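You operate a simulated robot arm through the tools that you are given. There is no shell and no other tool. Be economical: measure what you need, move in short steps, check, and stop when the job is done.

Carry out the task below with a simulated two-armed robot. There is one attempt and no reset: what you move stays moved.

TASK
Take the lid off the small tub and lay it down on the top of the picnic table. Then take the small soap box and put it on the basin tiles. Then take the white peg from the counter top and put it on the washer end of the table. Then fetch the long blue bundle and set it in the blue bowl. Do these in the order given. Set down upright: small soap box.

The check looks at the end state, three seconds after you hand in, the way a careful person would. Anything else that was tipped, shoved, dropped, spilled or broken makes it a failure. A push-on lid holds only when it is set on centred and level and pressed home; a screw cap is set on level and turned clockwise until tight.

THE ROBOT
Two 7-joint arms with fingered hands on one trunk, on a base that drives. Base frame: it is fixed to the floor where the robot stands at the start and does not move with it; the origin is under the middle of the robot, x ahead of it, y to its left, z up; the surface under the hand at the start is at about z = 750. Lengths are in mm, angles in rad, forces in N, time in s.
The left shoulder is at the start at [20, 123, 1187], the right one opposite. With the tool pointing down near the work surface each hand reaches from about 100 to 460 mm from the robot's upright axis, wherever it stands, measured 20 degrees to its own side. Places, roughly: basin tiles [-1000, 2500, 700]; blue bowl (28x27x8 cm) [600, 1000, 800]; long blue bundle (13x8x7 cm) [2500, 2300, 600]; small soap box [-750, -1750, 1000]; small tub (7x7x6 cm) [500, 0, 800]; washer end of the table [600, 1000, 800]; white peg (5x3x9 cm) [900, -1700, 900]. Payload 2.4 kg a hand.
Tool frame (each hand has its own): the origin (TCP) lies between the finger pads and is the grasp point; the fingertips stand 17 mm ahead of it; z points along the fingers, y is the line along which they close. The gripper opens to 88 mm. The gripper's body begins 47 mm behind the TCP. The gripper is a hand of 3 fingers: y runs from the thumb to the fingers, the wrist lies at [0, 0, -165] in the tool frame, and closing takes about 1.5 s.
Orientation is that of the tool frame in the base frame, as [roll, pitch, yaw] about the fixed x, y, z axes, in that order (R = Rz(yaw) Ry(pitch) Rx(roll)). With the fingers straight down and closing along the base's y, the tool's x points along the base's -x, its y along +y and its z along -z.

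THE INTERFACE
- The arms move only by the tool servo_tool. It takes "left_plan", "right_plan" or both (then of equal length, played together; a hand with none holds still); each is a list that holds one entry, the list of rows, each a list of 7 numbers: the shift along the tool's x, y, z in mm, then the turn, a rotation vector about the tool's x, y, z in rad, then the finger opening in mm, from 0 to 88. In form: [[[x, y, z, wx, wy, wz, gripper], ...]]. A call has 1 to 12 rows; each row shifts and turns the commanded pose from where the row before left it, along the tool's axes as they then stand. A row lasts 0.2 s, in which the tool goes at most 50 mm and 0.15 rad; a call with a longer step from one row to the next is refused whole, and so is a gripper value outside its range. A pose out of reach is approached as far as the arm can. The call stops where the force on the tool passes 40 N (or 10 N more than at its start, if that is more) or the arm is blocked; 0.2 s more then pass. Each finger travels about 45 mm/s and halts on what it meets, pressing with about 30 N; the grip force reading is that of the motor and also rises with nothing between the fingers. The clock runs only during rows and for 0.2 s after the last one: add rows that do not move to give the fingers time. It gives the time, the measured TCP pose, the force on the tool (base axes), the opening and the grip force at its end, in the units of the frame above (readings bear some noise), with the torque about the TCP (base axes, N m) and any sound that the robot's microphone picked up.
- Cameras (640 x 400 px; columns grow to the right, rows downward): "scene" is now at [50.6, 10.6, 1631.5]; the picture's right is [0.18, -0.98, 0.00], its down [-0.82, -0.15, -0.56] and it looks along [0.55, 0.10, -0.83] (base axes); focal length 261 px, centre (320, 200). "left" rides on the left gripper at [-52, 4, -66] in its tool frame; the picture's right is [-0.08, -1.00, 0.00], its down [0.78, -0.07, -0.62] and it looks along [0.62, -0.05, 0.78] (tool axes); focal length 243 px, centre (320, 200). "right" rides on the right gripper at [52, 4, -66] in its tool frame; the picture's right is [-0.08, 1.00, 0.00], its down [-0.78, -0.07, -0.62] and it looks along [-0.62, -0.05, 0.78] (tool axes); focal length 243 px, centre (320, 200). There is no depth. A picture from a camera that has moved, and an enlarged one, comes with that camera's place and axes in the base frame and with its lens.
- capture(camera): a new picture of that camera. The clock stands still meanwhile.
- lift_body(by): slides the trunk up (or, below 0, down) by that many mm; the arms and the scene camera ride with it, the base frame stays. It gives what a move gives, with no picture.
- steer(legs): drives the robot by 1 to 6 legs, each [ahead, left, turn to the left] in mm, mm and rad, along the robot's own axes; the way and the turn of a leg run together, so that a leg with both is an arc; at most 1500 mm and 3.142 rad a leg. The arms and the cameras ride along, it lands a little off, and it stops where it bumps. It gives what a move gives.
- set_grasp(shape, hand): the hand has 3 fingers and takes this shape, open, in about a second: jaw (thumb against the fingers, like two jaws); tri (thumb and two fingers); tip (a fingertip pinch); poke (one finger out to press); point (the index stretched); flat (the hand flat); cup (the hand cupped); fist (a fist). The gripper value then closes the fingers along that shape, each until it touches; the sizes above hold for jaw. It gives what a move gives, with no picture.
- pan_tilt(pan, tilt): turns the head with the scene camera to pan (to the left, within 2.094 rad either way) and tilt (down, from -0.506 to 1.204), counted from straight ahead of the robot. It gives what a move gives.
- close_up(camera, box): a new picture of the part [left, top, right, bottom] of that camera's present view, enlarged. The clock stands still meanwhile.
- job_done(): hands the job in; it is judged then, once.

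Go step by step. Nothing tells you exact positions but the pictures and the camera data: compare them with the known pose of the tool, close in by small moves and look again before you grip or let go. The budget is 165 turns and 138 pictures, counting those below and the enlarged ones. Unless the task says otherwise, let go and move clear before handing in.

The tools are called after "Request:" by a JSON object that holds its "op" and its "data". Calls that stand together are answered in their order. servo_tool: Moves the arms, as the interface text tells. Its arguments: {"type":"object","properties":{"left_plan":{"type":"array","items":{"type":"array","items":{"type":"array","items":{"type":"number"}}}},"right_plan":{"type":"array","items":{"type":"array","items":{"type":"array","items":{"type":"number"}}}}},"required":[]} The other tools are called the same way: lift_body (by) slides the trunk up or down; set_grasp (shape, hand) gives the hand a shape; steer (legs) drives the base; pan_tilt (pan, tilt) turns the head that bears the scene camera; capture (camera) takes a picture; close_up (camera, box) takes an enlarged picture of a part of a camera's view; job_done () hands the job in.

At the start:

```text
clock: 0.0
left_tool_pos: [360.3, 179.5, 1089.1]
left_tcp_rot: [-3.141, -0.001, 3.141]
left_wrist_force: [0.0, -0.2, 0.3]
left_wrist_torque: [0.03, -0.02, 0.04]
left_grip_width: 87.9
left_gripper_force: 0.1
left_shape: jaw
right_tool_pos: [341.6, -155.6, 993.3]
right_tcp_rot: [3.141, 0.001, 3.141]
right_wrist_force: [-0.2, -0.2, -0.1]
right_wrist_torque: [0.01, -0.01, -0.02]
right_grip_width: 87.6
right_gripper_force: 0.1
right_shape: jaw
trunk travel left (down, up): [-400.0, 430.0]
robot x, y, heading: [0.3, -1.7, 0.001]
head pan, tilt: [0.178, 0.977]
```

scene: 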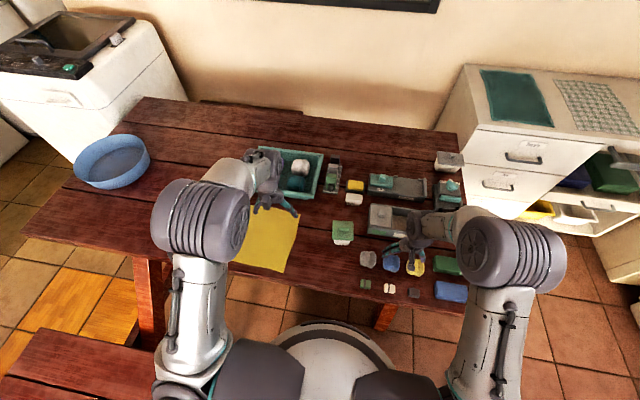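
right: 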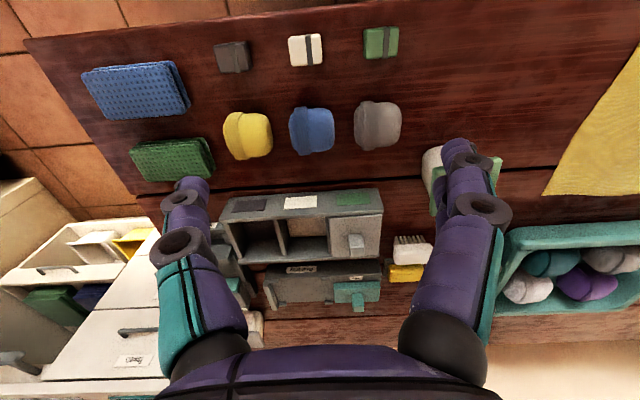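
left: 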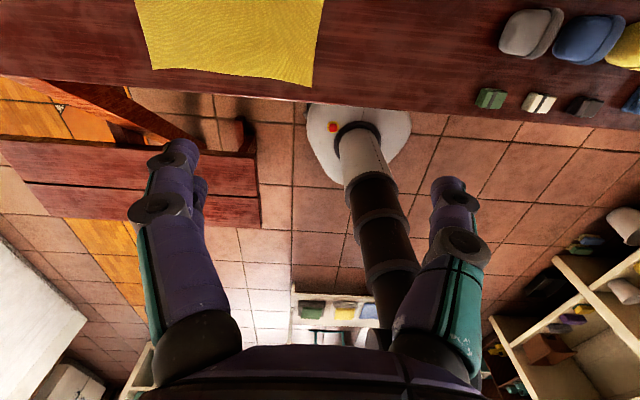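

The tub appears to be the small green-lidded white container near [480, 5]. I'll look closer before moving.

Request:
{"op": "close_up", "data": {"camera": "scene", "box": [280, 140, 480, 310]}}

Request:
{"op": "close_up", "data": {"camera": "right", "box": [380, 100, 560, 300]}}

```text
2.35 times, centred on (380, 225) of scene
camera zoom: at [50.6, 10.6, 1631.5], right [0.18, -0.98, 0.0], down [-0.82, -0.15, -0.56], along [0.55, 0.1, -0.83], focal length 613 px, centre (179, 141)
```

zoom: 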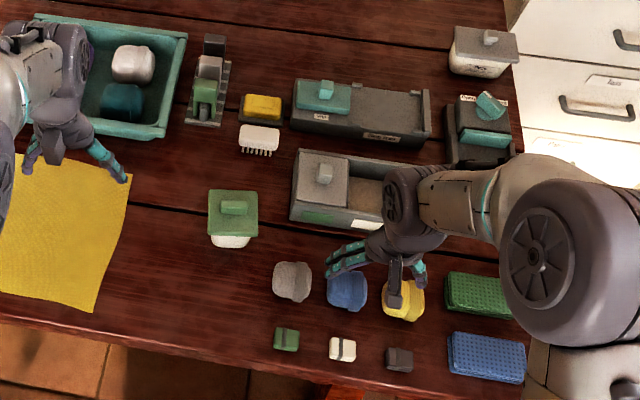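

```text
2.00 times, centred on (470, 200) of right
camera zoom: at [290.1, -149.9, 1059.5], right [0.08, 1.0, 0.0], down [0.78, -0.07, 0.62], along [0.62, -0.05, -0.78], focal length 485 px, centre (20, 200)
```

zoom: 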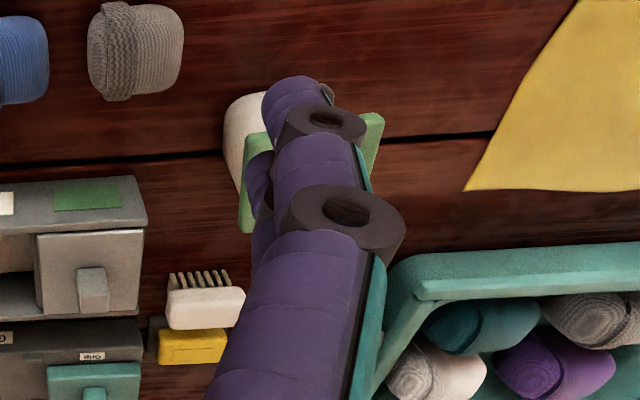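

Tub with a bar-knob lid stands near [481, 6], yawed about 10°. I'll drive left and slightly ahead so the right hand gets it in reach.

Request:
{"op": "steer", "data": {"legs": [[0, 155, 0], [65, 0, 0]]}}

Request:
{"op": "capture", "data": {"camera": "right"}}

Request:
{"op": "capture", "data": {"camera": "scene"}}

```text
clock: 2.0
left_tool_pos: [427.0, 329.9, 1090.1]
left_tcp_rot: [-3.14, -0.001, 3.138]
left_wrist_force: [0.4, -0.3, -1.2]
left_wrist_torque: [-0.04, 0.04, 0.0]
left_grip_width: 88.1
left_gripper_force: 0.2
left_shape: jaw
right_tool_pos: [407.0, -4.7, 993.3]
right_tcp_rot: [3.14, -0.002, 3.138]
right_wrist_force: [0.1, 0.7, 1.1]
right_wrist_torque: [-0.01, 0.01, -0.01]
right_grip_width: 88.0
right_gripper_force: 0.1
right_shape: jaw
trunk travel left (down, up): [-400.0, 430.0]
robot x, y, heading: [65.8, 154.6, -0.003]
head pan, tilt: [0.178, 0.977]
```

```text
132 pictures are left
camera right: at [355.6, 0.6, 1059.0], right [0.09, 1.0, 0.0], down [0.78, -0.07, 0.62], along [0.62, -0.05, -0.78], focal length 243 px, centre (320, 200)
```

right: 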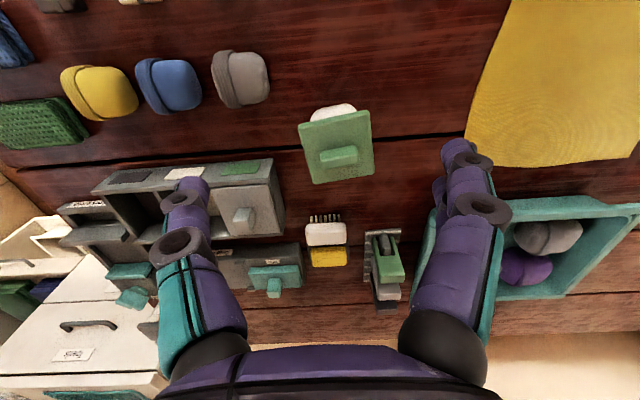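

```text
131 pictures are left
camera scene: at [117.3, 161.8, 1631.4], right [0.17, -0.98, 0.0], down [-0.82, -0.14, -0.56], along [0.55, 0.1, -0.83], focal length 261 px, centre (320, 200)
```

scene: 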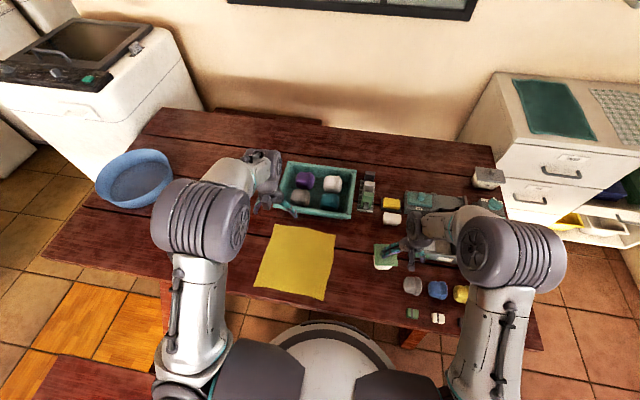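

The knob sits near [491, 9, ~808], bar along y tilted about +9°. I'll rotate the right hand about 80° so it closes across the bar.

Request:
{"op": "servo_tool", "data": {"right_plan": [[[0, 0, 0, 0, 0, 0.141, 60], [0, 0, 0, 0, 0, 0.141, 60], [0, 0, 0, 0, 0, 0.141, 60], [0, 0, 0, 0, 0, 0.141, 60], [0, 0, 0, 0, 0, 0.141, 60], [0, 0, 0, 0, 0, 0.141, 60], [0, 0, 0, 0, 0, 0.141, 60], [0, 0, 0, 0, 0, 0.141, 60], [0, 0, 0, 0, 0, 0.141, 60], [0, 0, 0, 0, 0, 0.141, 60], [0, 0, 0, 0, 0, 0, 60]]]}}

Request:
{"op": "capture", "data": {"camera": "right"}}

```text
clock: 4.4
left_tool_pos: [426.3, 330.4, 1091.8]
left_tcp_rot: [-3.141, 0.0, 3.139]
left_wrist_force: [-0.5, -0.3, 0.0]
left_wrist_torque: [0.0, 0.01, 0.0]
left_grip_width: 87.9
left_gripper_force: 0.1
left_shape: jaw
right_tool_pos: [407.0, -5.9, 993.2]
right_tcp_rot: [3.141, 0.001, 1.725]
right_wrist_force: [-0.3, -0.3, -0.1]
right_wrist_torque: [0.01, -0.01, 0.0]
right_grip_width: 60.4
right_gripper_force: 0.0
right_shape: jaw
trunk travel left (down, up): [-400.0, 430.0]
robot x, y, heading: [67.0, 151.4, -0.002]
head pan, tilt: [0.178, 0.977]
```

```text
130 pictures are left
camera right: at [402.9, 48.4, 1059.5], right [1.0, 0.07, 0.0], down [0.06, -0.78, 0.62], along [0.04, -0.62, -0.78], focal length 243 px, centre (320, 200)
```

right: 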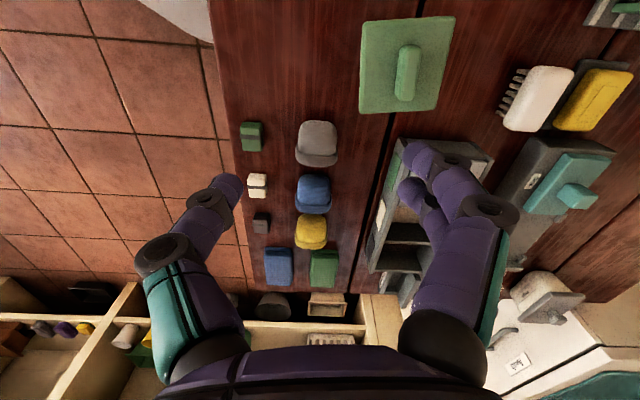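

Triangulating puts the knob at about [477, 9, 835]. Moving above it to z≈900 and looking again.

Request:
{"op": "servo_tool", "data": {"right_plan": [[[2, 36, 0, 0, 0, 0, 60], [2, 36, 0, 0, 0, 0, 60], [0, 0, 40, 0, 0, 0, 60], [0, 0, 43, 0, 0, 0, 60], [0, 0, 0, 0, 0, 0, 60]]]}}

Request:
{"op": "capture", "data": {"camera": "right"}}

Request:
{"op": "close_up", "data": {"camera": "scene", "box": [340, 200, 440, 290]}}

```text
clock: 5.6
left_tool_pos: [425.5, 330.3, 1089.1]
left_tcp_rot: [3.139, 0.0, 3.139]
left_wrist_force: [-0.3, -0.3, 0.5]
left_wrist_torque: [0.03, 0.0, -0.02]
left_grip_width: 87.7
left_gripper_force: 0.1
left_shape: jaw
right_tool_pos: [474.4, 11.7, 910.0]
right_tcp_rot: [3.14, 0.0, 1.729]
right_wrist_force: [-0.5, 0.8, -0.9]
right_wrist_torque: [0.0, 0.0, 0.0]
right_grip_width: 60.3
right_gripper_force: 0.1
right_shape: jaw
trunk travel left (down, up): [-400.0, 430.0]
robot x, y, heading: [62.7, 155.1, -0.004]
head pan, tilt: [0.178, 0.977]
```

```text
129 pictures are left
camera right: at [471.4, 65.6, 975.6], right [1.0, 0.07, 0.0], down [0.06, -0.78, 0.62], along [0.04, -0.62, -0.78], focal length 243 px, centre (320, 200)
```

right: 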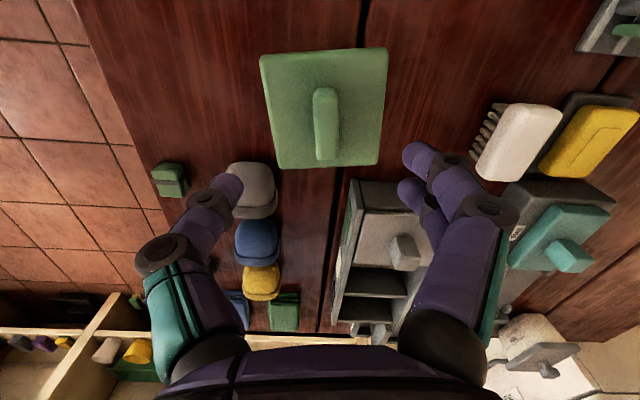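

```text
4.44 times, centred on (390, 245) of scene
camera zoom: at [115.1, 162.1, 1631.5], right [0.17, -0.98, 0.0], down [-0.82, -0.14, -0.56], along [0.55, 0.1, -0.83], focal length 1159 px, centre (9, 0)
```

zoom: 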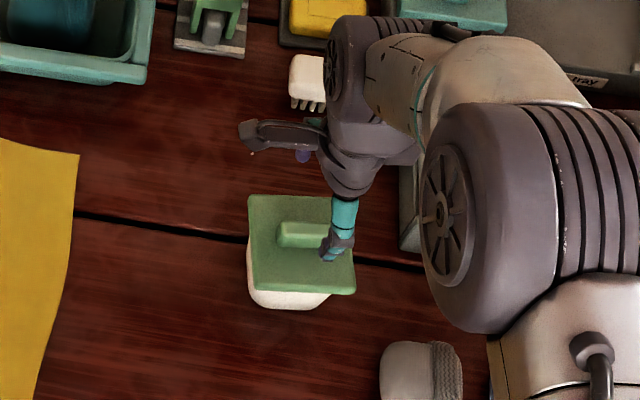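

Knob is centred within a few mm. Descending to just above it.

Request:
{"op": "servo_tool", "data": {"right_plan": [[[0, 4, 20, 0, 0, 0, 50], [0, 0, 20, 0, 0, 0, 50], [0, 0, 18, 0, 0, 0, 50], [0, 0, 0, 0, 0, 0, 50]]]}}

Request:
{"op": "capture", "data": {"camera": "right"}}

Request:
{"op": "close_up", "data": {"camera": "scene", "box": [340, 200, 440, 290]}}

```text
clock: 6.6
left_tool_pos: [425.3, 329.7, 1089.7]
left_tcp_rot: [-3.141, 0.0, 3.14]
left_wrist_force: [0.4, 0.1, -1.0]
left_wrist_torque: [-0.03, -0.03, 0.01]
left_grip_width: 88.0
left_gripper_force: 0.0
left_shape: jaw
right_tool_pos: [478.5, 12.1, 852.3]
right_tcp_rot: [-3.141, 0.0, 1.729]
right_wrist_force: [0.4, 0.2, 0.4]
right_wrist_torque: [-0.02, -0.04, 0.03]
right_grip_width: 50.5
right_gripper_force: 0.2
right_shape: jaw
trunk travel left (down, up): [-400.0, 430.0]
robot x, y, heading: [62.8, 148.7, -0.008]
head pan, tilt: [0.178, 0.977]
```

```text
127 pictures are left
camera right: at [475.7, 65.4, 917.5], right [1.0, 0.07, 0.0], down [0.06, -0.78, 0.62], along [0.04, -0.62, -0.78], focal length 243 px, centre (320, 200)
```

right: 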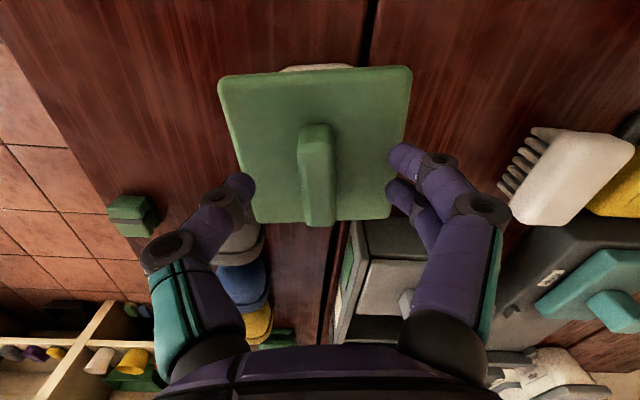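

```text
4.44 times, centred on (390, 245) of scene
camera zoom: at [115.2, 162.1, 1631.5], right [0.17, -0.98, 0.0], down [-0.82, -0.14, -0.56], along [0.55, 0.1, -0.83], focal length 1159 px, centre (9, 0)
```

zoom: 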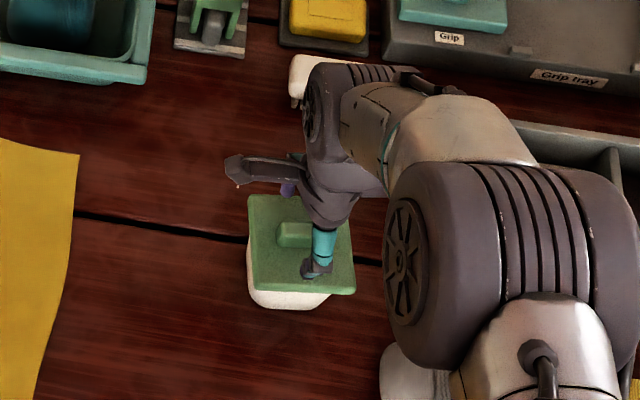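

Fingers straddle the knob. Lowering 9 mm and closing.

Request:
{"op": "servo_tool", "data": {"right_plan": [[[0, 0, 5, 0, 0, 0, 50], [0, 0, 4, 0, 0, 0, 50], [0, 0, 0, 0, 0, 0, 30], [0, 0, 0, 0, 0, 0, 10], [0, 0, 0, 0, 0, 0, 0], [0, 0, 0, 0, 0, 0, 0], [0, 0, 0, 0, 0, 0, 0], [0, 0, 0, 0, 0, 0, 0]]]}}

Request:
{"op": "capture", "data": {"camera": "right"}}

```text
clock: 8.4
left_tool_pos: [425.6, 329.9, 1089.6]
left_tcp_rot: [3.141, 0.0, 3.137]
left_wrist_force: [0.1, 0.5, 0.7]
left_wrist_torque: [0.0, -0.02, 0.0]
left_grip_width: 87.9
left_gripper_force: 0.1
left_shape: jaw
right_tool_pos: [481.2, 10.6, 843.8]
right_tcp_rot: [3.141, -0.002, 1.728]
right_wrist_force: [-1.0, -0.2, 0.6]
right_wrist_torque: [-0.01, -0.02, 0.03]
right_grip_width: 8.4
right_gripper_force: 30.3
right_shape: jaw
trunk travel left (down, up): [-400.0, 430.0]
robot x, y, heading: [64.1, 149.0, -0.005]
head pan, tilt: [0.178, 0.977]
heard: snap
```

```text
125 pictures are left
camera right: at [477.1, 64.9, 909.1], right [1.0, 0.07, 0.0], down [0.06, -0.78, 0.62], along [0.04, -0.62, -0.78], focal length 243 px, centre (320, 200)
```

right: 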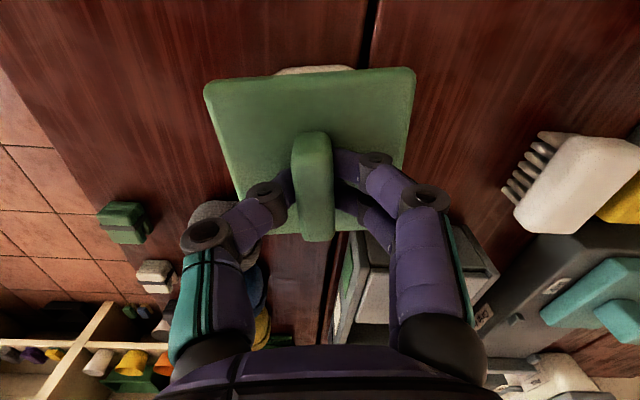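

The grip holds the knob (8 mm) and a snap was heard. Lifting the lid gently.

Request:
{"op": "servo_tool", "data": {"right_plan": [[[0, 0, -4, 0, 0, 0, 0], [0, 0, -6, 0, 0, 0, 0], [0, 0, -15, 0, 0, 0, 0], [0, 0, -30, 0, 0, 0, 0], [0, 0, 0, 0, 0, 0, 0]]]}}

Request:
{"op": "capture", "data": {"camera": "right"}}

Request:
{"op": "close_up", "data": {"camera": "scene", "box": [240, 160, 480, 310]}}

```text
clock: 9.6
left_tool_pos: [425.8, 329.8, 1089.6]
left_tcp_rot: [3.141, 0.001, 3.139]
left_wrist_force: [-0.5, 0.3, 0.2]
left_wrist_torque: [0.01, 0.02, -0.03]
left_grip_width: 88.1
left_gripper_force: 0.0
left_shape: jaw
right_tool_pos: [481.0, 10.5, 899.2]
right_tcp_rot: [-3.138, -0.001, 1.728]
right_wrist_force: [0.3, 0.9, 0.2]
right_wrist_torque: [0.01, 0.04, 0.01]
right_grip_width: 8.3
right_gripper_force: 29.5
right_shape: jaw
trunk travel left (down, up): [-400.0, 430.0]
robot x, y, heading: [66.4, 145.8, -0.007]
head pan, tilt: [0.178, 0.977]
```

```text
124 pictures are left
camera right: at [477.6, 64.6, 964.9], right [1.0, 0.07, 0.0], down [0.06, -0.78, 0.62], along [0.04, -0.62, -0.78], focal length 243 px, centre (320, 200)
```

right: 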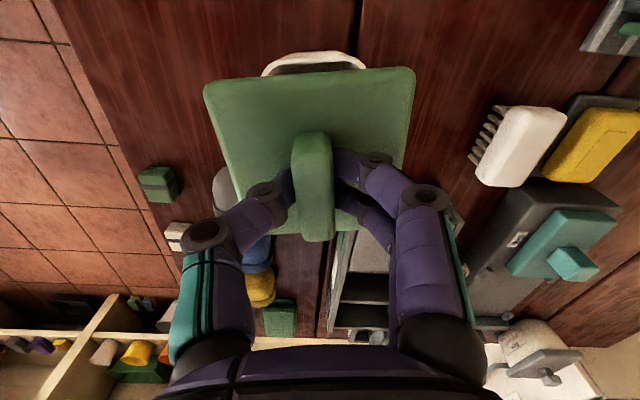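

```text
2.67 times, centred on (360, 235) of scene
camera zoom: at [115.5, 162.0, 1631.5], right [0.17, -0.98, 0.0], down [-0.82, -0.14, -0.56], along [0.55, 0.1, -0.83], focal length 695 px, centre (213, 107)
```

zoom: 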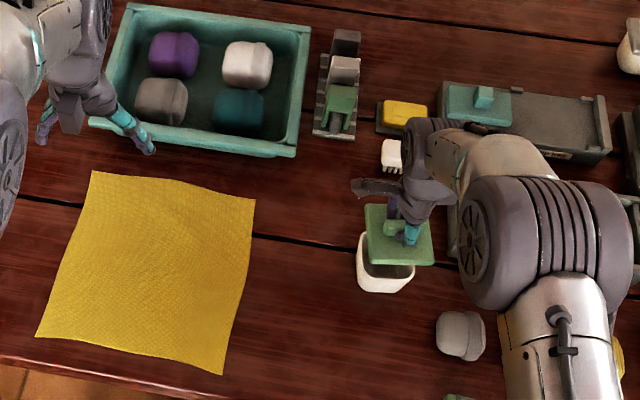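

Lid is off. I'll carry it left to the bare wood between tub and cloth, around [465, 117], and descend partway.

Request:
{"op": "servo_tool", "data": {"right_plan": [[[36, 0, 0, 0, 0, 0, 0], [36, 0, 0, 0, 0, 0, 0], [35, 1, 0, 0, 0, 0, 0], [0, 0, 30, 0, 0, 0, 0], [0, 0, 30, 0, 0, 0, 0], [0, 0, 15, 0, 0, 0, 0], [0, 0, 0, 0, 0, 0, 0]]]}}

Request:
{"op": "capture", "data": {"camera": "right"}}

Request:
{"op": "close_up", "data": {"camera": "scene", "box": [280, 190, 440, 290]}}

```text
clock: 11.2
left_tool_pos: [425.9, 330.3, 1090.1]
left_tcp_rot: [3.141, -0.001, 3.139]
left_wrist_force: [0.5, 0.9, -0.5]
left_wrist_torque: [-0.02, -0.02, 0.0]
left_grip_width: 87.8
left_gripper_force: 0.1
left_shape: jaw
right_tool_pos: [465.1, 116.4, 822.1]
right_tcp_rot: [-3.141, 0.0, 1.727]
right_wrist_force: [0.7, 0.4, 0.5]
right_wrist_torque: [0.01, 0.01, 0.0]
right_grip_width: 8.5
right_gripper_force: 29.8
right_shape: jaw
trunk travel left (down, up): [-400.0, 430.0]
robot x, y, heading: [67.5, 150.6, -0.005]
head pan, tilt: [0.178, 0.977]
```

```text
122 pictures are left
camera right: at [462.2, 170.2, 889.0], right [1.0, 0.07, 0.0], down [0.06, -0.78, 0.62], along [0.04, -0.62, -0.78], focal length 243 px, centre (320, 200)
```

right: 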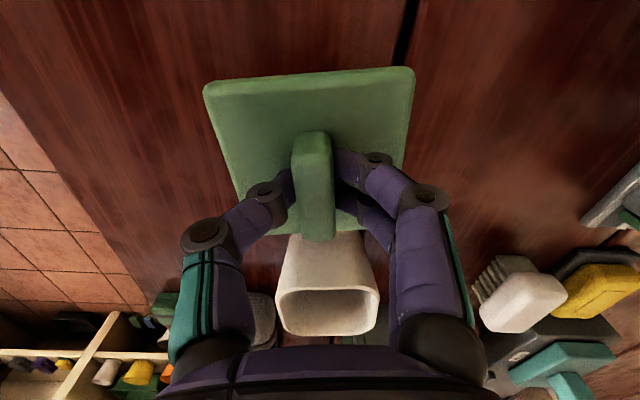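

```text
4.00 times, centred on (360, 240) of scene
camera zoom: at [115.3, 162.2, 1631.5], right [0.17, -0.98, 0.0], down [-0.82, -0.14, -0.56], along [0.55, 0.1, -0.83], focal length 1043 px, centre (160, 40)
```

zoom: 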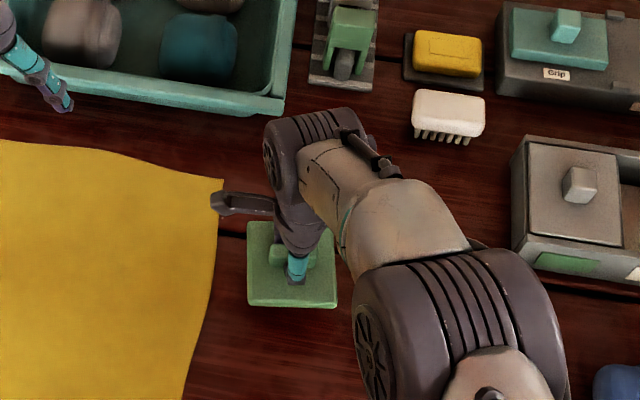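

The spot is clear. Lowering in small steps toward contact.

Request:
{"op": "servo_tool", "data": {"right_plan": [[[0, 0, 4, 0, 0, 0, 0], [0, 0, 4, 0, 0, 0, 0], [0, 0, 4, 0, 0, 0, 0], [0, 0, 0, 0, 0, 0, 0]]]}}

```text
clock: 12.2
left_tool_pos: [425.6, 330.4, 1089.8]
left_tcp_rot: [3.141, -0.001, 3.138]
left_wrist_force: [0.8, 0.4, 0.2]
left_wrist_torque: [-0.01, 0.0, 0.01]
left_grip_width: 87.8
left_gripper_force: 0.1
left_shape: jaw
right_tool_pos: [465.3, 115.6, 809.9]
right_tcp_rot: [3.14, 0.0, 1.728]
right_wrist_force: [0.6, 0.0, -1.1]
right_wrist_torque: [0.0, -0.01, -0.01]
right_grip_width: 8.4
right_gripper_force: 29.9
right_shape: jaw
trunk travel left (down, up): [-400.0, 430.0]
robot x, y, heading: [63.2, 148.7, -0.005]
head pan, tilt: [0.178, 0.977]
```

Request:
{"op": "servo_tool", "data": {"right_plan": [[[0, 0, 4, 0, 0, 0, 0], [0, 0, 4, 0, 0, 0, 0], [0, 0, 4, 0, 0, 0, 0], [0, 0, 0, 0, 0, 0, 0]]]}}

Request:
{"op": "close_up", "data": {"camera": "scene", "box": [320, 210, 400, 290]}}

```text
clock: 13.2
left_tool_pos: [425.6, 329.8, 1089.8]
left_tcp_rot: [3.141, 0.0, 3.138]
left_wrist_force: [0.3, -0.2, -0.3]
left_wrist_torque: [0.02, 0.0, -0.01]
left_grip_width: 88.0
left_gripper_force: 0.0
left_shape: jaw
right_tool_pos: [463.9, 115.2, 800.1]
right_tcp_rot: [-3.141, -0.001, 1.729]
right_wrist_force: [-0.5, 0.0, -0.5]
right_wrist_torque: [0.04, 0.02, 0.01]
right_grip_width: 8.2
right_gripper_force: 30.0
right_shape: jaw
trunk travel left (down, up): [-400.0, 430.0]
robot x, y, heading: [61.6, 151.3, -0.001]
head pan, tilt: [0.178, 0.977]
```

```text
5.00 times, centred on (360, 250) of scene
camera zoom: at [115.3, 162.1, 1631.5], right [0.17, -0.98, 0.0], down [-0.82, -0.14, -0.56], along [0.55, 0.1, -0.83], focal length 1304 px, centre (120, -50)
```

zoom: 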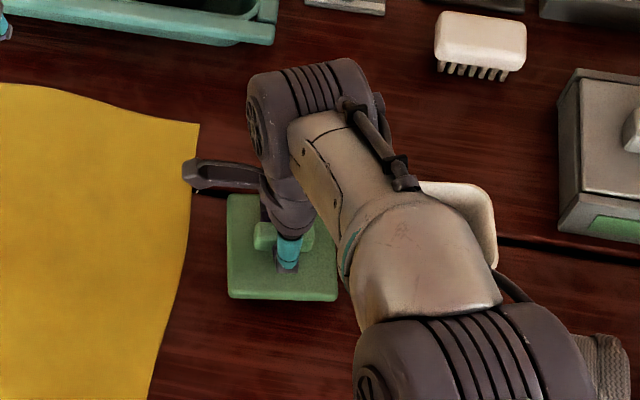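

Request:
{"op": "servo_tool", "data": {"right_plan": [[[0, 0, 4, 0, 0, 0, 0], [0, 0, 4, 0, 0, 0, 0], [0, 0, 3, 0, 0, 0, 0], [0, 0, 0, 0, 0, 0, 0]]]}}

```text
clock: 14.2
left_tool_pos: [425.5, 329.9, 1089.3]
left_tcp_rot: [-3.141, 0.0, 3.138]
left_wrist_force: [0.4, 0.1, -0.7]
left_wrist_torque: [-0.01, 0.02, -0.01]
left_grip_width: 87.9
left_gripper_force: 0.1
left_shape: jaw
right_tool_pos: [461.8, 114.6, 798.7]
right_tcp_rot: [3.141, 0.001, 1.727]
right_wrist_force: [0.2, 0.7, -1.2]
right_wrist_torque: [-0.01, 0.0, 0.01]
right_grip_width: 8.3
right_gripper_force: 30.3
right_shape: jaw
right hand out of reach, approached as far as the arm can: row 1, 2
trunk travel left (down, up): [-400.0, 430.0]
robot x, y, heading: [64.6, 155.1, -0.006]
head pan, tilt: [0.178, 0.977]
```

The arm ran out of downward reach; I'll raise the hand, lower the trunk equally, and continue.

Request:
{"op": "servo_tool", "data": {"right_plan": [[[0, 0, -30, 0, 0, 0, 0], [0, 0, -35, 0, 0, 0, 0], [0, 0, 0, 0, 0, 0, 0]]]}}

Request:
{"op": "lift_body", "data": {"by": -55}}

```text
clock: 15.0
left_tool_pos: [425.3, 330.5, 1089.6]
left_tcp_rot: [-3.142, 0.001, 3.137]
left_wrist_force: [0.4, -0.1, 0.2]
left_wrist_torque: [0.06, -0.02, 0.01]
left_grip_width: 87.7
left_gripper_force: 0.3
left_shape: jaw
right_tool_pos: [461.4, 113.6, 861.6]
right_tcp_rot: [3.14, -0.001, 1.726]
right_wrist_force: [-0.6, -0.9, -0.6]
right_wrist_torque: [-0.02, 0.05, 0.0]
right_grip_width: 8.3
right_gripper_force: 29.8
right_shape: jaw
trunk travel left (down, up): [-400.0, 430.0]
robot x, y, heading: [62.6, 149.1, -0.004]
head pan, tilt: [0.178, 0.977]
```

```text
clock: 15.9
left_tool_pos: [425.0, 329.4, 1033.2]
left_tcp_rot: [3.141, -0.001, 3.138]
left_wrist_force: [-0.1, 0.3, 0.6]
left_wrist_torque: [-0.01, 0.01, 0.02]
left_grip_width: 87.9
left_gripper_force: 0.1
left_shape: jaw
right_tool_pos: [460.5, 114.1, 808.1]
right_tcp_rot: [-3.141, 0.0, 1.728]
right_wrist_force: [-0.6, -0.1, 0.0]
right_wrist_torque: [0.01, -0.01, 0.01]
right_grip_width: 8.4
right_gripper_force: 30.1
right_shape: jaw
trunk travel left (down, up): [-345.0, 485.0]
robot x, y, heading: [65.2, 147.8, 0.0]
head pan, tilt: [0.178, 0.977]
```

Request:
{"op": "servo_tool", "data": {"right_plan": [[[0, 0, 5, 0, 0, 0, 0], [0, 0, 5, 0, 0, 0, 0], [0, 0, 3, 0, 0, 0, 0], [0, 0, 3, 0, 0, 0, 0], [0, 0, 0, 0, 0, 0, 0]]]}}

Request:
{"op": "capture", "data": {"camera": "right"}}

```text
clock: 17.1
left_tool_pos: [426.0, 331.5, 1034.7]
left_tcp_rot: [-3.141, -0.001, 3.137]
left_wrist_force: [0.0, 0.4, -0.9]
left_wrist_torque: [-0.01, -0.01, 0.0]
left_grip_width: 87.6
left_gripper_force: 0.1
left_shape: jaw
right_tool_pos: [460.6, 114.0, 792.4]
right_tcp_rot: [3.14, 0.001, 1.726]
right_wrist_force: [0.2, 0.3, 0.1]
right_wrist_torque: [-0.05, 0.02, -0.02]
right_grip_width: 8.4
right_gripper_force: 30.0
right_shape: jaw
trunk travel left (down, up): [-345.0, 485.0]
robot x, y, heading: [65.6, 149.9, -0.0]
head pan, tilt: [0.178, 0.977]
```

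```text
119 pictures are left
camera right: at [457.3, 168.1, 857.8], right [1.0, 0.07, 0.0], down [0.06, -0.78, 0.62], along [0.04, -0.62, -0.78], focal length 243 px, centre (320, 200)
```

right: 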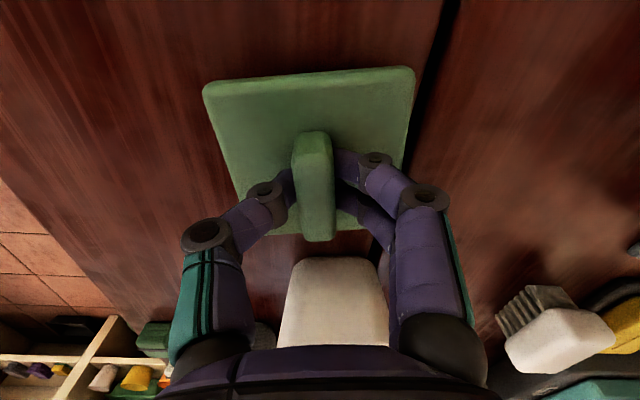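

Request:
{"op": "servo_tool", "data": {"right_plan": [[[0, 0, 3, 0, 0, 0, 0], [0, 0, 3, 0, 0, 0, 0], [0, 0, 3, 0, 0, 0, 0], [0, 0, 0, 0, 0, 0, 0]]]}}

```text
clock: 18.1
left_tool_pos: [425.4, 329.9, 1034.8]
left_tcp_rot: [-3.141, 0.001, 3.138]
left_wrist_force: [0.6, 0.0, 0.5]
left_wrist_torque: [0.03, 0.0, -0.01]
left_grip_width: 87.8
left_gripper_force: 0.1
left_shape: jaw
right_tool_pos: [461.0, 113.1, 781.4]
right_tcp_rot: [3.142, -0.002, 1.728]
right_wrist_force: [-0.6, -0.7, 1.4]
right_wrist_torque: [0.02, 0.0, -0.04]
right_grip_width: 8.1
right_gripper_force: 30.0
right_shape: jaw
trunk travel left (down, up): [-345.0, 485.0]
robot x, y, heading: [64.3, 149.5, -0.006]
head pan, tilt: [0.178, 0.977]
```

Request:
{"op": "servo_tool", "data": {"right_plan": [[[0, 0, 3, 0, 0, 0, 0], [0, 0, 3, 0, 0, 0, 0], [0, 0, 3, 0, 0, 0, 0], [0, 0, 0, 0, 0, 0, 0]]]}}

Request:
{"op": "capture", "data": {"camera": "right"}}

```text
clock: 18.9
left_tool_pos: [423.1, 331.2, 1036.4]
left_tcp_rot: [-3.141, 0.003, 3.137]
left_wrist_force: [-0.1, -0.2, 0.0]
left_wrist_torque: [0.01, 0.0, -0.01]
left_grip_width: 87.9
left_gripper_force: 0.1
left_shape: jaw
right_tool_pos: [463.1, 114.5, 779.7]
right_tcp_rot: [3.132, 0.0, 1.727]
right_wrist_force: [-7.9, -0.4, 27.3]
right_wrist_torque: [-0.04, 0.2, -0.03]
right_grip_width: 12.7
right_gripper_force: 29.8
right_shape: jaw
trunk travel left (down, up): [-345.0, 485.0]
robot x, y, heading: [63.6, 152.3, -0.007]
head pan, tilt: [0.178, 0.977]
stopped in row 3 (right hand): the force on the tool passed its limit at 43 N (the readings are from after the stop); the commanded pose is now the measured one
```

```text
118 pictures are left
camera right: at [458.0, 168.2, 844.5], right [1.0, 0.07, 0.01], down [0.05, -0.78, 0.62], along [0.05, -0.62, -0.78], focal length 243 px, centre (320, 200)
```

right: 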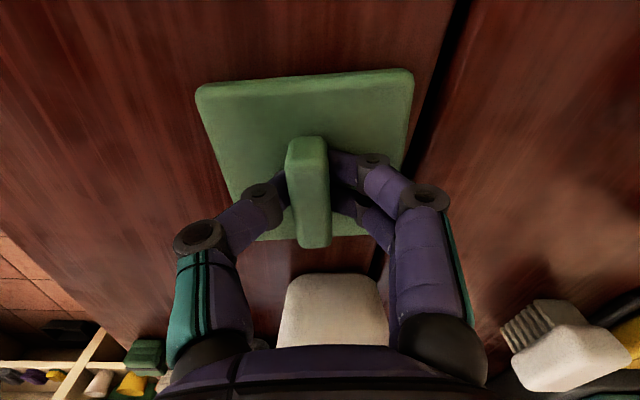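

Lid is on the table. Opening and lifting clear.

Request:
{"op": "servo_tool", "data": {"right_plan": [[[0, 0, -1, 0, 0, 0, 20], [0, 0, 0, 0, 0, 0, 40], [0, 0, 0, 0, 0, 0, 50], [0, 0, 0, 0, 0, 0, 50], [0, 0, -20, 0, 0, 0, 50], [0, 0, -40, 0, 0, 0, 50], [0, 0, -40, 0, 0, 0, 50], [0, 0, -50, 0, 0, 0, 50], [0, 0, 0, 0, 0, 0, 50]]]}}

Request:
{"op": "capture", "data": {"camera": "scene"}}

```text
clock: 20.9
left_tool_pos: [425.0, 330.9, 1033.9]
left_tcp_rot: [3.14, 0.0, 3.139]
left_wrist_force: [0.1, -0.2, 0.7]
left_wrist_torque: [-0.01, 0.02, -0.02]
left_grip_width: 87.9
left_gripper_force: 0.0
left_shape: jaw
right_tool_pos: [462.6, 115.6, 929.9]
right_tcp_rot: [3.135, -0.001, 1.728]
right_wrist_force: [-0.1, 1.3, 0.4]
right_wrist_torque: [-0.01, 0.0, 0.01]
right_grip_width: 49.8
right_gripper_force: 0.0
right_shape: jaw
trunk travel left (down, up): [-345.0, 485.0]
robot x, y, heading: [65.7, 154.2, -0.005]
head pan, tilt: [0.178, 0.977]
```

```text
117 pictures are left
camera scene: at [115.4, 162.1, 1576.4], right [0.17, -0.98, 0.0], down [-0.82, -0.14, -0.56], along [0.55, 0.1, -0.83], focal length 261 px, centre (320, 200)
```

scene: 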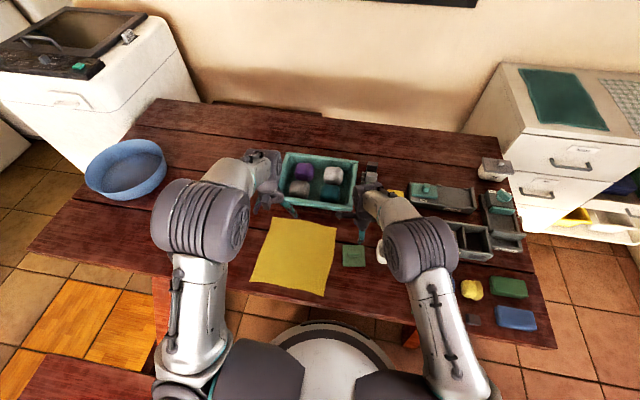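

Lid lies on the table. Now backing off and turning toward the soap box at roughly [-750, -1750, 1000].

Request:
{"op": "steer", "data": {"legs": [[-350, 0, 0], [0, 0, -1.83]]}}

Request:
{"op": "pan_tilt", "data": {"pan": 0, "tilt": 0.35}}

Request:
{"op": "capture", "data": {"camera": "scene"}}

```text
clock: 27.6
left_tool_pos: [-206.8, -241.3, 1035.0]
left_tcp_rot: [3.14, 0.0, 1.308]
left_wrist_force: [0.0, -0.1, 0.0]
left_wrist_torque: [0.02, 0.01, 0.0]
left_grip_width: 87.8
left_gripper_force: 0.0
left_shape: jaw
right_tool_pos: [-424.1, -222.3, 929.7]
right_tcp_rot: [3.135, -0.002, -0.103]
right_wrist_force: [-0.7, 0.0, 0.0]
right_wrist_torque: [0.04, 0.0, 0.01]
right_grip_width: 49.7
right_gripper_force: 0.1
right_shape: jaw
trunk travel left (down, up): [-345.0, 485.0]
robot x, y, heading: [-288.9, 152.5, -1.837]
head pan, tilt: [0.178, 0.977]
```

```text
clock: 28.6
left_tool_pos: [-206.8, -242.2, 1034.6]
left_tcp_rot: [3.141, -0.001, 1.308]
left_wrist_force: [0.3, -0.3, -0.5]
left_wrist_torque: [0.02, 0.02, -0.02]
left_grip_width: 88.0
left_gripper_force: 0.0
left_shape: jaw
right_tool_pos: [-424.7, -221.5, 928.0]
right_tcp_rot: [3.134, 0.002, -0.104]
right_wrist_force: [0.8, -0.2, -0.2]
right_wrist_torque: [0.0, -0.01, 0.0]
right_grip_width: 49.8
right_gripper_force: 0.1
right_shape: jaw
trunk travel left (down, up): [-345.0, 485.0]
robot x, y, heading: [-290.1, 150.2, -1.839]
head pan, tilt: [0.0, 0.351]
```

```text
116 pictures are left
camera scene: at [-305.5, 79.3, 1629.6], right [-0.97, 0.26, 0.0], down [0.09, 0.33, -0.94], along [-0.24, -0.91, -0.34], focal length 261 px, centre (320, 200)
```

scene: 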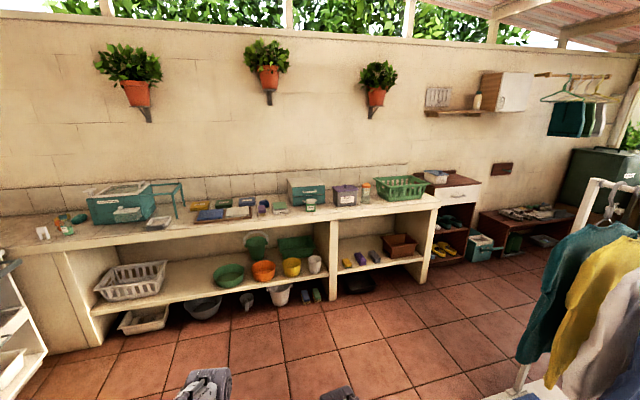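

Request:
{"op": "close_up", "data": {"camera": "scene", "box": [180, 160, 440, 230]}}

Request:
{"op": "close_up", "data": {"camera": "scene", "box": [0, 170, 200, 260]}}

```text
2.46 times, centred on (310, 195) of scene
camera zoom: at [-305.5, 79.3, 1629.6], right [-0.97, 0.26, 0.0], down [0.09, 0.33, -0.94], along [-0.24, -0.91, -0.34], focal length 642 px, centre (345, 212)
```

zoom: 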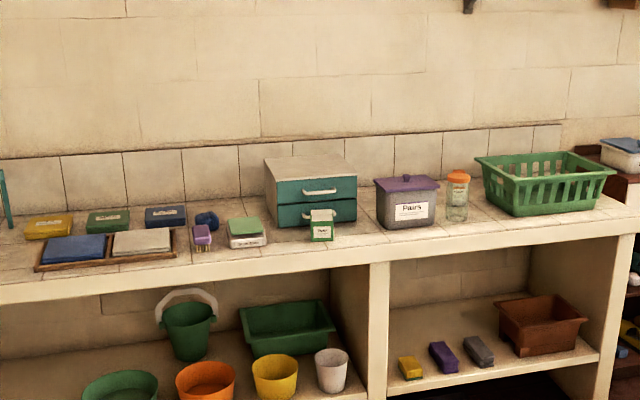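

```text
3.20 times, centred on (100, 215) of scene
camera zoom: at [-305.5, 79.3, 1629.6], right [-0.97, 0.26, 0.0], down [0.09, 0.33, -0.94], along [-0.24, -0.91, -0.34], focal length 834 px, centre (1024, 152)
```

zoom: 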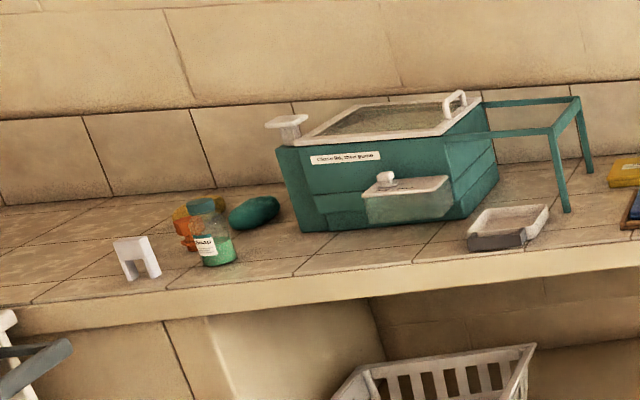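

The soap box seems to be the small upright labelled box in front of the teal drawers near [-700, -1710]. The white peg is a small white arch near [930, -1690]. Driving closer.

Request:
{"op": "steer", "data": {"legs": [[0, 0, 0.268], [0, -275, 0], [1120, 0, 0]]}}

Request:
{"op": "pan_tilt", "data": {"pan": -0.2, "tilt": 0.7}}

Request:
{"op": "capture", "data": {"camera": "scene"}}

Request:
{"op": "capture", "data": {"camera": "left"}}

```text
clock: 36.8
left_tool_pos: [-393.0, -1338.2, 1034.9]
left_tcp_rot: [-3.141, 0.0, 1.563]
left_wrist_force: [-0.2, 0.1, 0.4]
left_wrist_torque: [-0.01, 0.01, -0.01]
left_grip_width: 87.8
left_gripper_force: 0.0
left_shape: jaw
right_tool_pos: [-610.0, -1372.4, 929.8]
right_tcp_rot: [3.134, 0.0, 0.151]
right_wrist_force: [-0.6, 0.0, 0.5]
right_wrist_torque: [0.0, 0.0, 0.01]
right_grip_width: 49.6
right_gripper_force: 0.1
right_shape: jaw
trunk travel left (down, up): [-345.0, 485.0]
robot x, y, heading: [-568.5, -971.9, -1.581]
head pan, tilt: [0.0, 0.351]
```

```text
clock: 37.6
left_tool_pos: [-393.4, -1337.7, 1036.4]
left_tcp_rot: [3.14, -0.001, 1.561]
left_wrist_force: [0.0, -0.6, 1.1]
left_wrist_torque: [-0.01, 0.02, 0.04]
left_grip_width: 87.9
left_gripper_force: 0.0
left_shape: jaw
right_tool_pos: [-608.8, -1372.9, 929.6]
right_tcp_rot: [3.134, 0.0, 0.151]
right_wrist_force: [0.4, 0.6, -0.4]
right_wrist_torque: [-0.02, -0.01, -0.02]
right_grip_width: 49.7
right_gripper_force: 0.0
right_shape: jaw
trunk travel left (down, up): [-345.0, 485.0]
robot x, y, heading: [-570.2, -975.1, -1.579]
head pan, tilt: [-0.201, 0.7]
```

```text
113 pictures are left
camera scene: at [-586.8, -1040.8, 1598.4], right [-0.98, 0.21, 0.0], down [0.13, 0.63, -0.77], along [-0.16, -0.75, -0.64], focal length 261 px, centre (320, 200)
```

scene: 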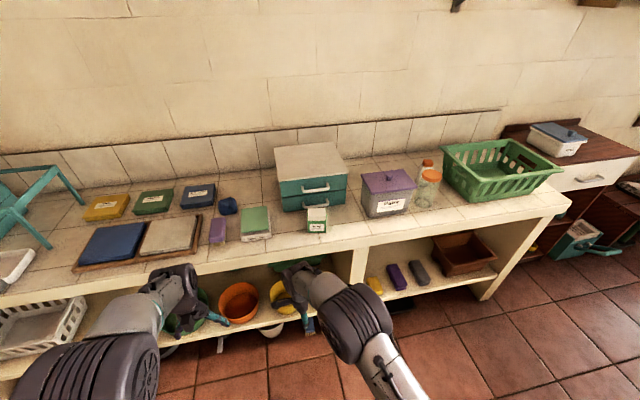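

```text
112 pictures are left
camera left: at [-389.9, -1390.4, 1101.2], right [-1.0, -0.08, 0.0], down [-0.06, 0.78, 0.62], along [-0.05, 0.62, -0.78], focal length 243 px, centre (320, 200)
```

left: 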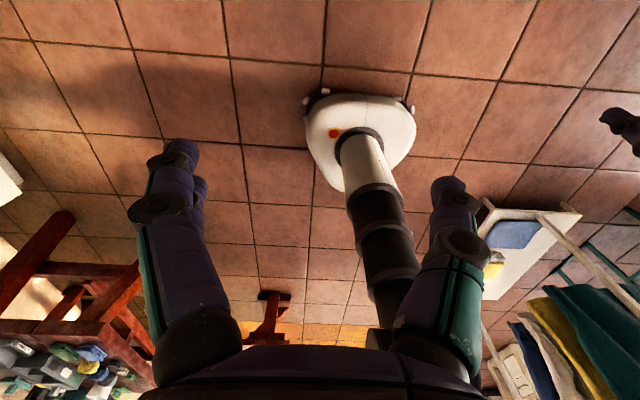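

Request:
{"op": "close_up", "data": {"camera": "scene", "box": [260, 180, 380, 255]}}

Request:
{"op": "capture", "data": {"camera": "right"}}

```text
5.33 times, centred on (320, 218) of scene
camera zoom: at [-586.8, -1040.8, 1598.4], right [-0.98, 0.21, 0.0], down [0.13, 0.63, -0.77], along [-0.16, -0.75, -0.64], focal length 1390 px, centre (320, 107)
```

zoom: 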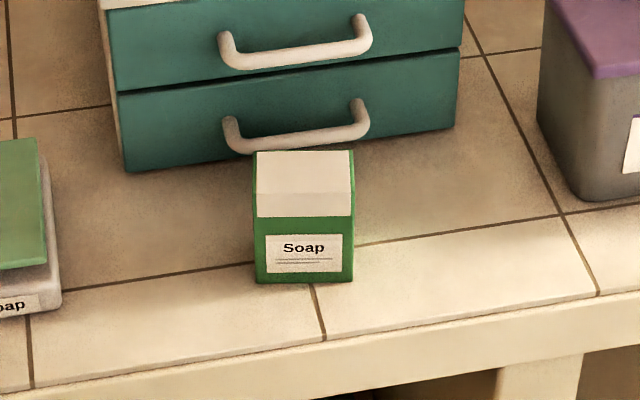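

```text
110 pictures are left
camera right: at [-556.2, -1367.4, 995.9], right [0.07, -1.0, 0.01], down [-0.78, -0.05, 0.62], along [-0.62, -0.05, -0.78], focal length 243 px, centre (320, 200)
```

right: 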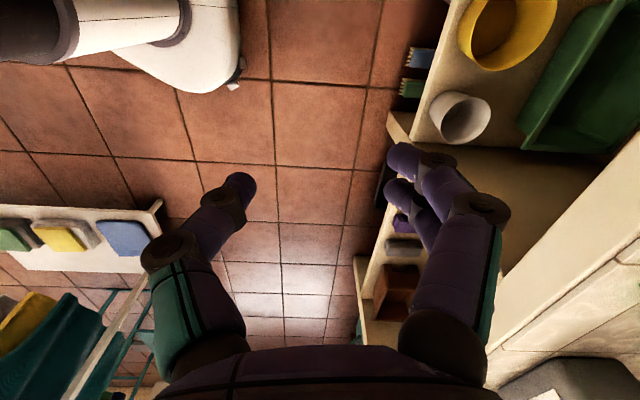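

Soap box: about 67×45×82 mm, centre near [-720, -1720], counter z≈880, yawed about -12°. I'll raise the trunk, turn the hand to close along x, and drive in.

Request:
{"op": "lift_body", "data": {"by": 110}}

Request:
{"op": "servo_tool", "data": {"right_plan": [[[0, 0, 0, 0, 0, -0.135, 88], [0, 0, 0, 0, 0, -0.135, 88], [0, 0, 0, 0, 0, -0.135, 88], [0, 0, 0, 0, 0, -0.135, 88], [0, 0, 0, 0, 0, -0.135, 88], [0, 0, 0, 0, 0, -0.135, 88], [0, 0, 0, 0, 0, -0.135, 88], [0, 0, 0, 0, 0, -0.135, 88], [0, 0, 0, 0, 0, -0.135, 88], [0, 0, 0, 0, 0, 0, 88]]]}}

Request:
{"op": "steer", "data": {"legs": [[330, 0, 0.01]]}}

Request:
{"op": "capture", "data": {"camera": "right"}}

Request:
{"op": "capture", "data": {"camera": "scene"}}

```text
clock: 39.1
left_tool_pos: [-392.4, -1337.8, 1145.3]
left_tcp_rot: [-3.141, -0.001, 1.56]
left_wrist_force: [0.5, 0.7, 0.5]
left_wrist_torque: [-0.02, -0.01, 0.02]
left_grip_width: 87.9
left_gripper_force: 0.0
left_shape: jaw
right_tool_pos: [-608.4, -1372.0, 1039.8]
right_tcp_rot: [3.135, 0.0, 0.151]
right_wrist_force: [-0.2, -0.8, 0.2]
right_wrist_torque: [-0.01, -0.04, 0.0]
right_grip_width: 49.5
right_gripper_force: 0.1
right_shape: jaw
trunk travel left (down, up): [-455.0, 375.0]
robot x, y, heading: [-567.5, -979.4, -1.578]
head pan, tilt: [-0.201, 0.7]
```

```text
clock: 41.3
left_tool_pos: [-393.8, -1337.7, 1144.7]
left_tcp_rot: [3.141, -0.001, 1.563]
left_wrist_force: [0.9, 0.0, 0.8]
left_wrist_torque: [0.01, 0.02, -0.01]
left_grip_width: 87.8
left_gripper_force: 0.1
left_shape: jaw
right_tool_pos: [-608.2, -1373.3, 1040.2]
right_tcp_rot: [3.139, 0.005, 1.369]
right_wrist_force: [-0.2, -0.2, -0.1]
right_wrist_torque: [0.01, 0.03, 0.03]
right_grip_width: 87.7
right_gripper_force: 0.1
right_shape: jaw
trunk travel left (down, up): [-455.0, 375.0]
robot x, y, heading: [-567.2, -975.8, -1.581]
head pan, tilt: [-0.201, 0.7]
```

```text
clock: 43.4
left_tool_pos: [-392.1, -1659.8, 1144.2]
left_tcp_rot: [-3.14, 0.0, 1.572]
left_wrist_force: [0.1, 0.3, 0.2]
left_wrist_torque: [-0.03, -0.01, 0.01]
left_grip_width: 88.0
left_gripper_force: 0.0
left_shape: jaw
right_tool_pos: [-606.3, -1696.9, 1040.4]
right_tcp_rot: [3.139, 0.004, 1.375]
right_wrist_force: [0.5, 0.0, 0.0]
right_wrist_torque: [0.03, 0.0, 0.0]
right_grip_width: 88.0
right_gripper_force: 0.1
right_shape: jaw
trunk travel left (down, up): [-455.0, 375.0]
robot x, y, heading: [-569.5, -1296.7, -1.569]
head pan, tilt: [-0.201, 0.7]
```

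```text
109 pictures are left
camera right: at [-591.7, -1645.1, 1105.4], right [0.96, -0.28, 0.0], down [-0.22, -0.75, 0.63], along [-0.17, -0.6, -0.78], focal length 243 px, centre (320, 200)
```

right: 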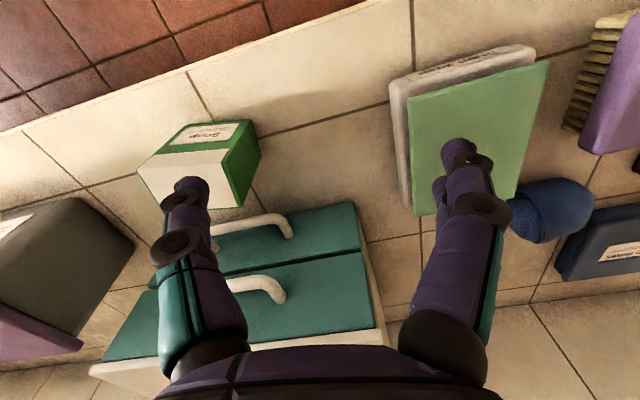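

```text
108 pictures are left
camera scene: at [-587.8, -1365.9, 1708.2], right [-0.98, 0.2, 0.0], down [0.13, 0.63, -0.76], along [-0.15, -0.75, -0.65], focal length 261 px, centre (320, 200)
```

scene: 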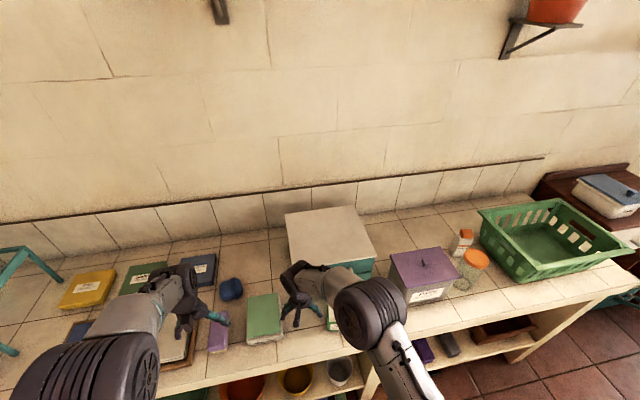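

Request:
{"op": "close_up", "data": {"camera": "right", "box": [110, 90, 290, 230]}}

```text
2.86 times, centred on (200, 160) of right
camera zoom: at [-591.7, -1645.1, 1105.4], right [0.96, -0.28, 0.0], down [-0.22, -0.75, 0.63], along [-0.17, -0.6, -0.78], focal length 693 px, centre (663, 314)
```

zoom: 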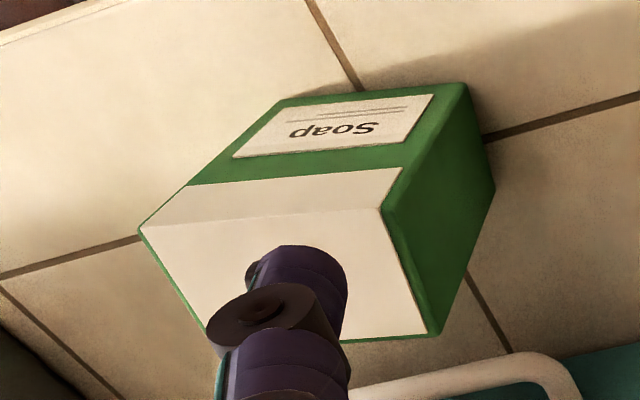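

Aligning above the soap box (about [-717, -1722]) and looking again.

Request:
{"op": "servo_tool", "data": {"right_plan": [[[-15, -35, 0, 0, 0, 0, 88], [-15, -35, 0, 0, 0, 0, 88], [-16, -34, 0, 0, 0, 0, 88], [0, 0, 20, 0, 0, 0, 88], [0, 0, 0, 0, 0, 0, 88]]]}}

Request:
{"op": "capture", "data": {"camera": "right"}}

Request:
{"op": "close_up", "data": {"camera": "scene", "box": [260, 240, 420, 340]}}

```text
clock: 44.6
left_tool_pos: [-391.5, -1659.8, 1145.5]
left_tcp_rot: [3.141, 0.001, 1.572]
left_wrist_force: [-0.1, 0.0, -0.6]
left_wrist_torque: [0.0, -0.01, 0.01]
left_grip_width: 87.9
left_gripper_force: 0.0
left_shape: jaw
right_tool_pos: [-718.3, -1720.3, 1020.5]
right_tcp_rot: [3.139, 0.006, 1.377]
right_wrist_force: [-0.2, -0.7, -1.0]
right_wrist_torque: [0.01, -0.01, 0.02]
right_grip_width: 87.9
right_gripper_force: 0.1
right_shape: jaw
trunk travel left (down, up): [-455.0, 375.0]
robot x, y, heading: [-574.5, -1294.2, -1.573]
head pan, tilt: [-0.201, 0.7]
```

```text
106 pictures are left
camera right: at [-702.7, -1667.9, 1086.2], right [0.96, -0.28, 0.0], down [-0.22, -0.75, 0.63], along [-0.17, -0.6, -0.78], focal length 243 px, centre (320, 200)
```

right: 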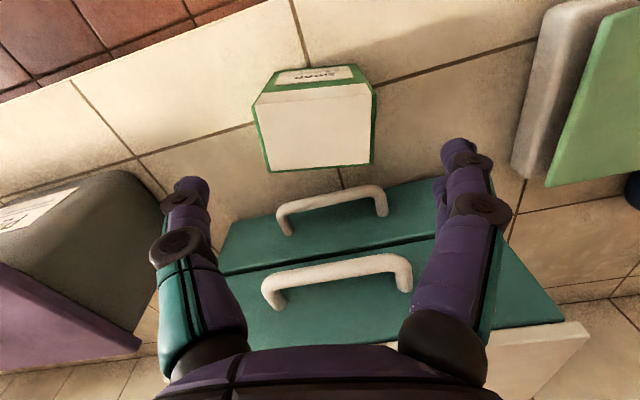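

```text
4.00 times, centred on (340, 290) of scene
camera zoom: at [-588.2, -1364.5, 1708.3], right [-0.98, 0.2, 0.0], down [0.13, 0.63, -0.76], along [-0.15, -0.75, -0.64], focal length 1043 px, centre (240, -160)
```

zoom: 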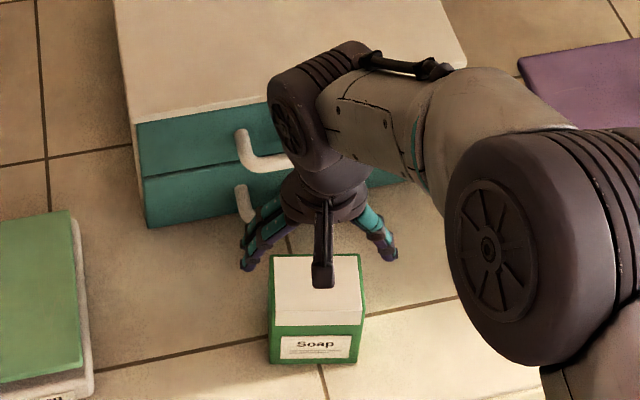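

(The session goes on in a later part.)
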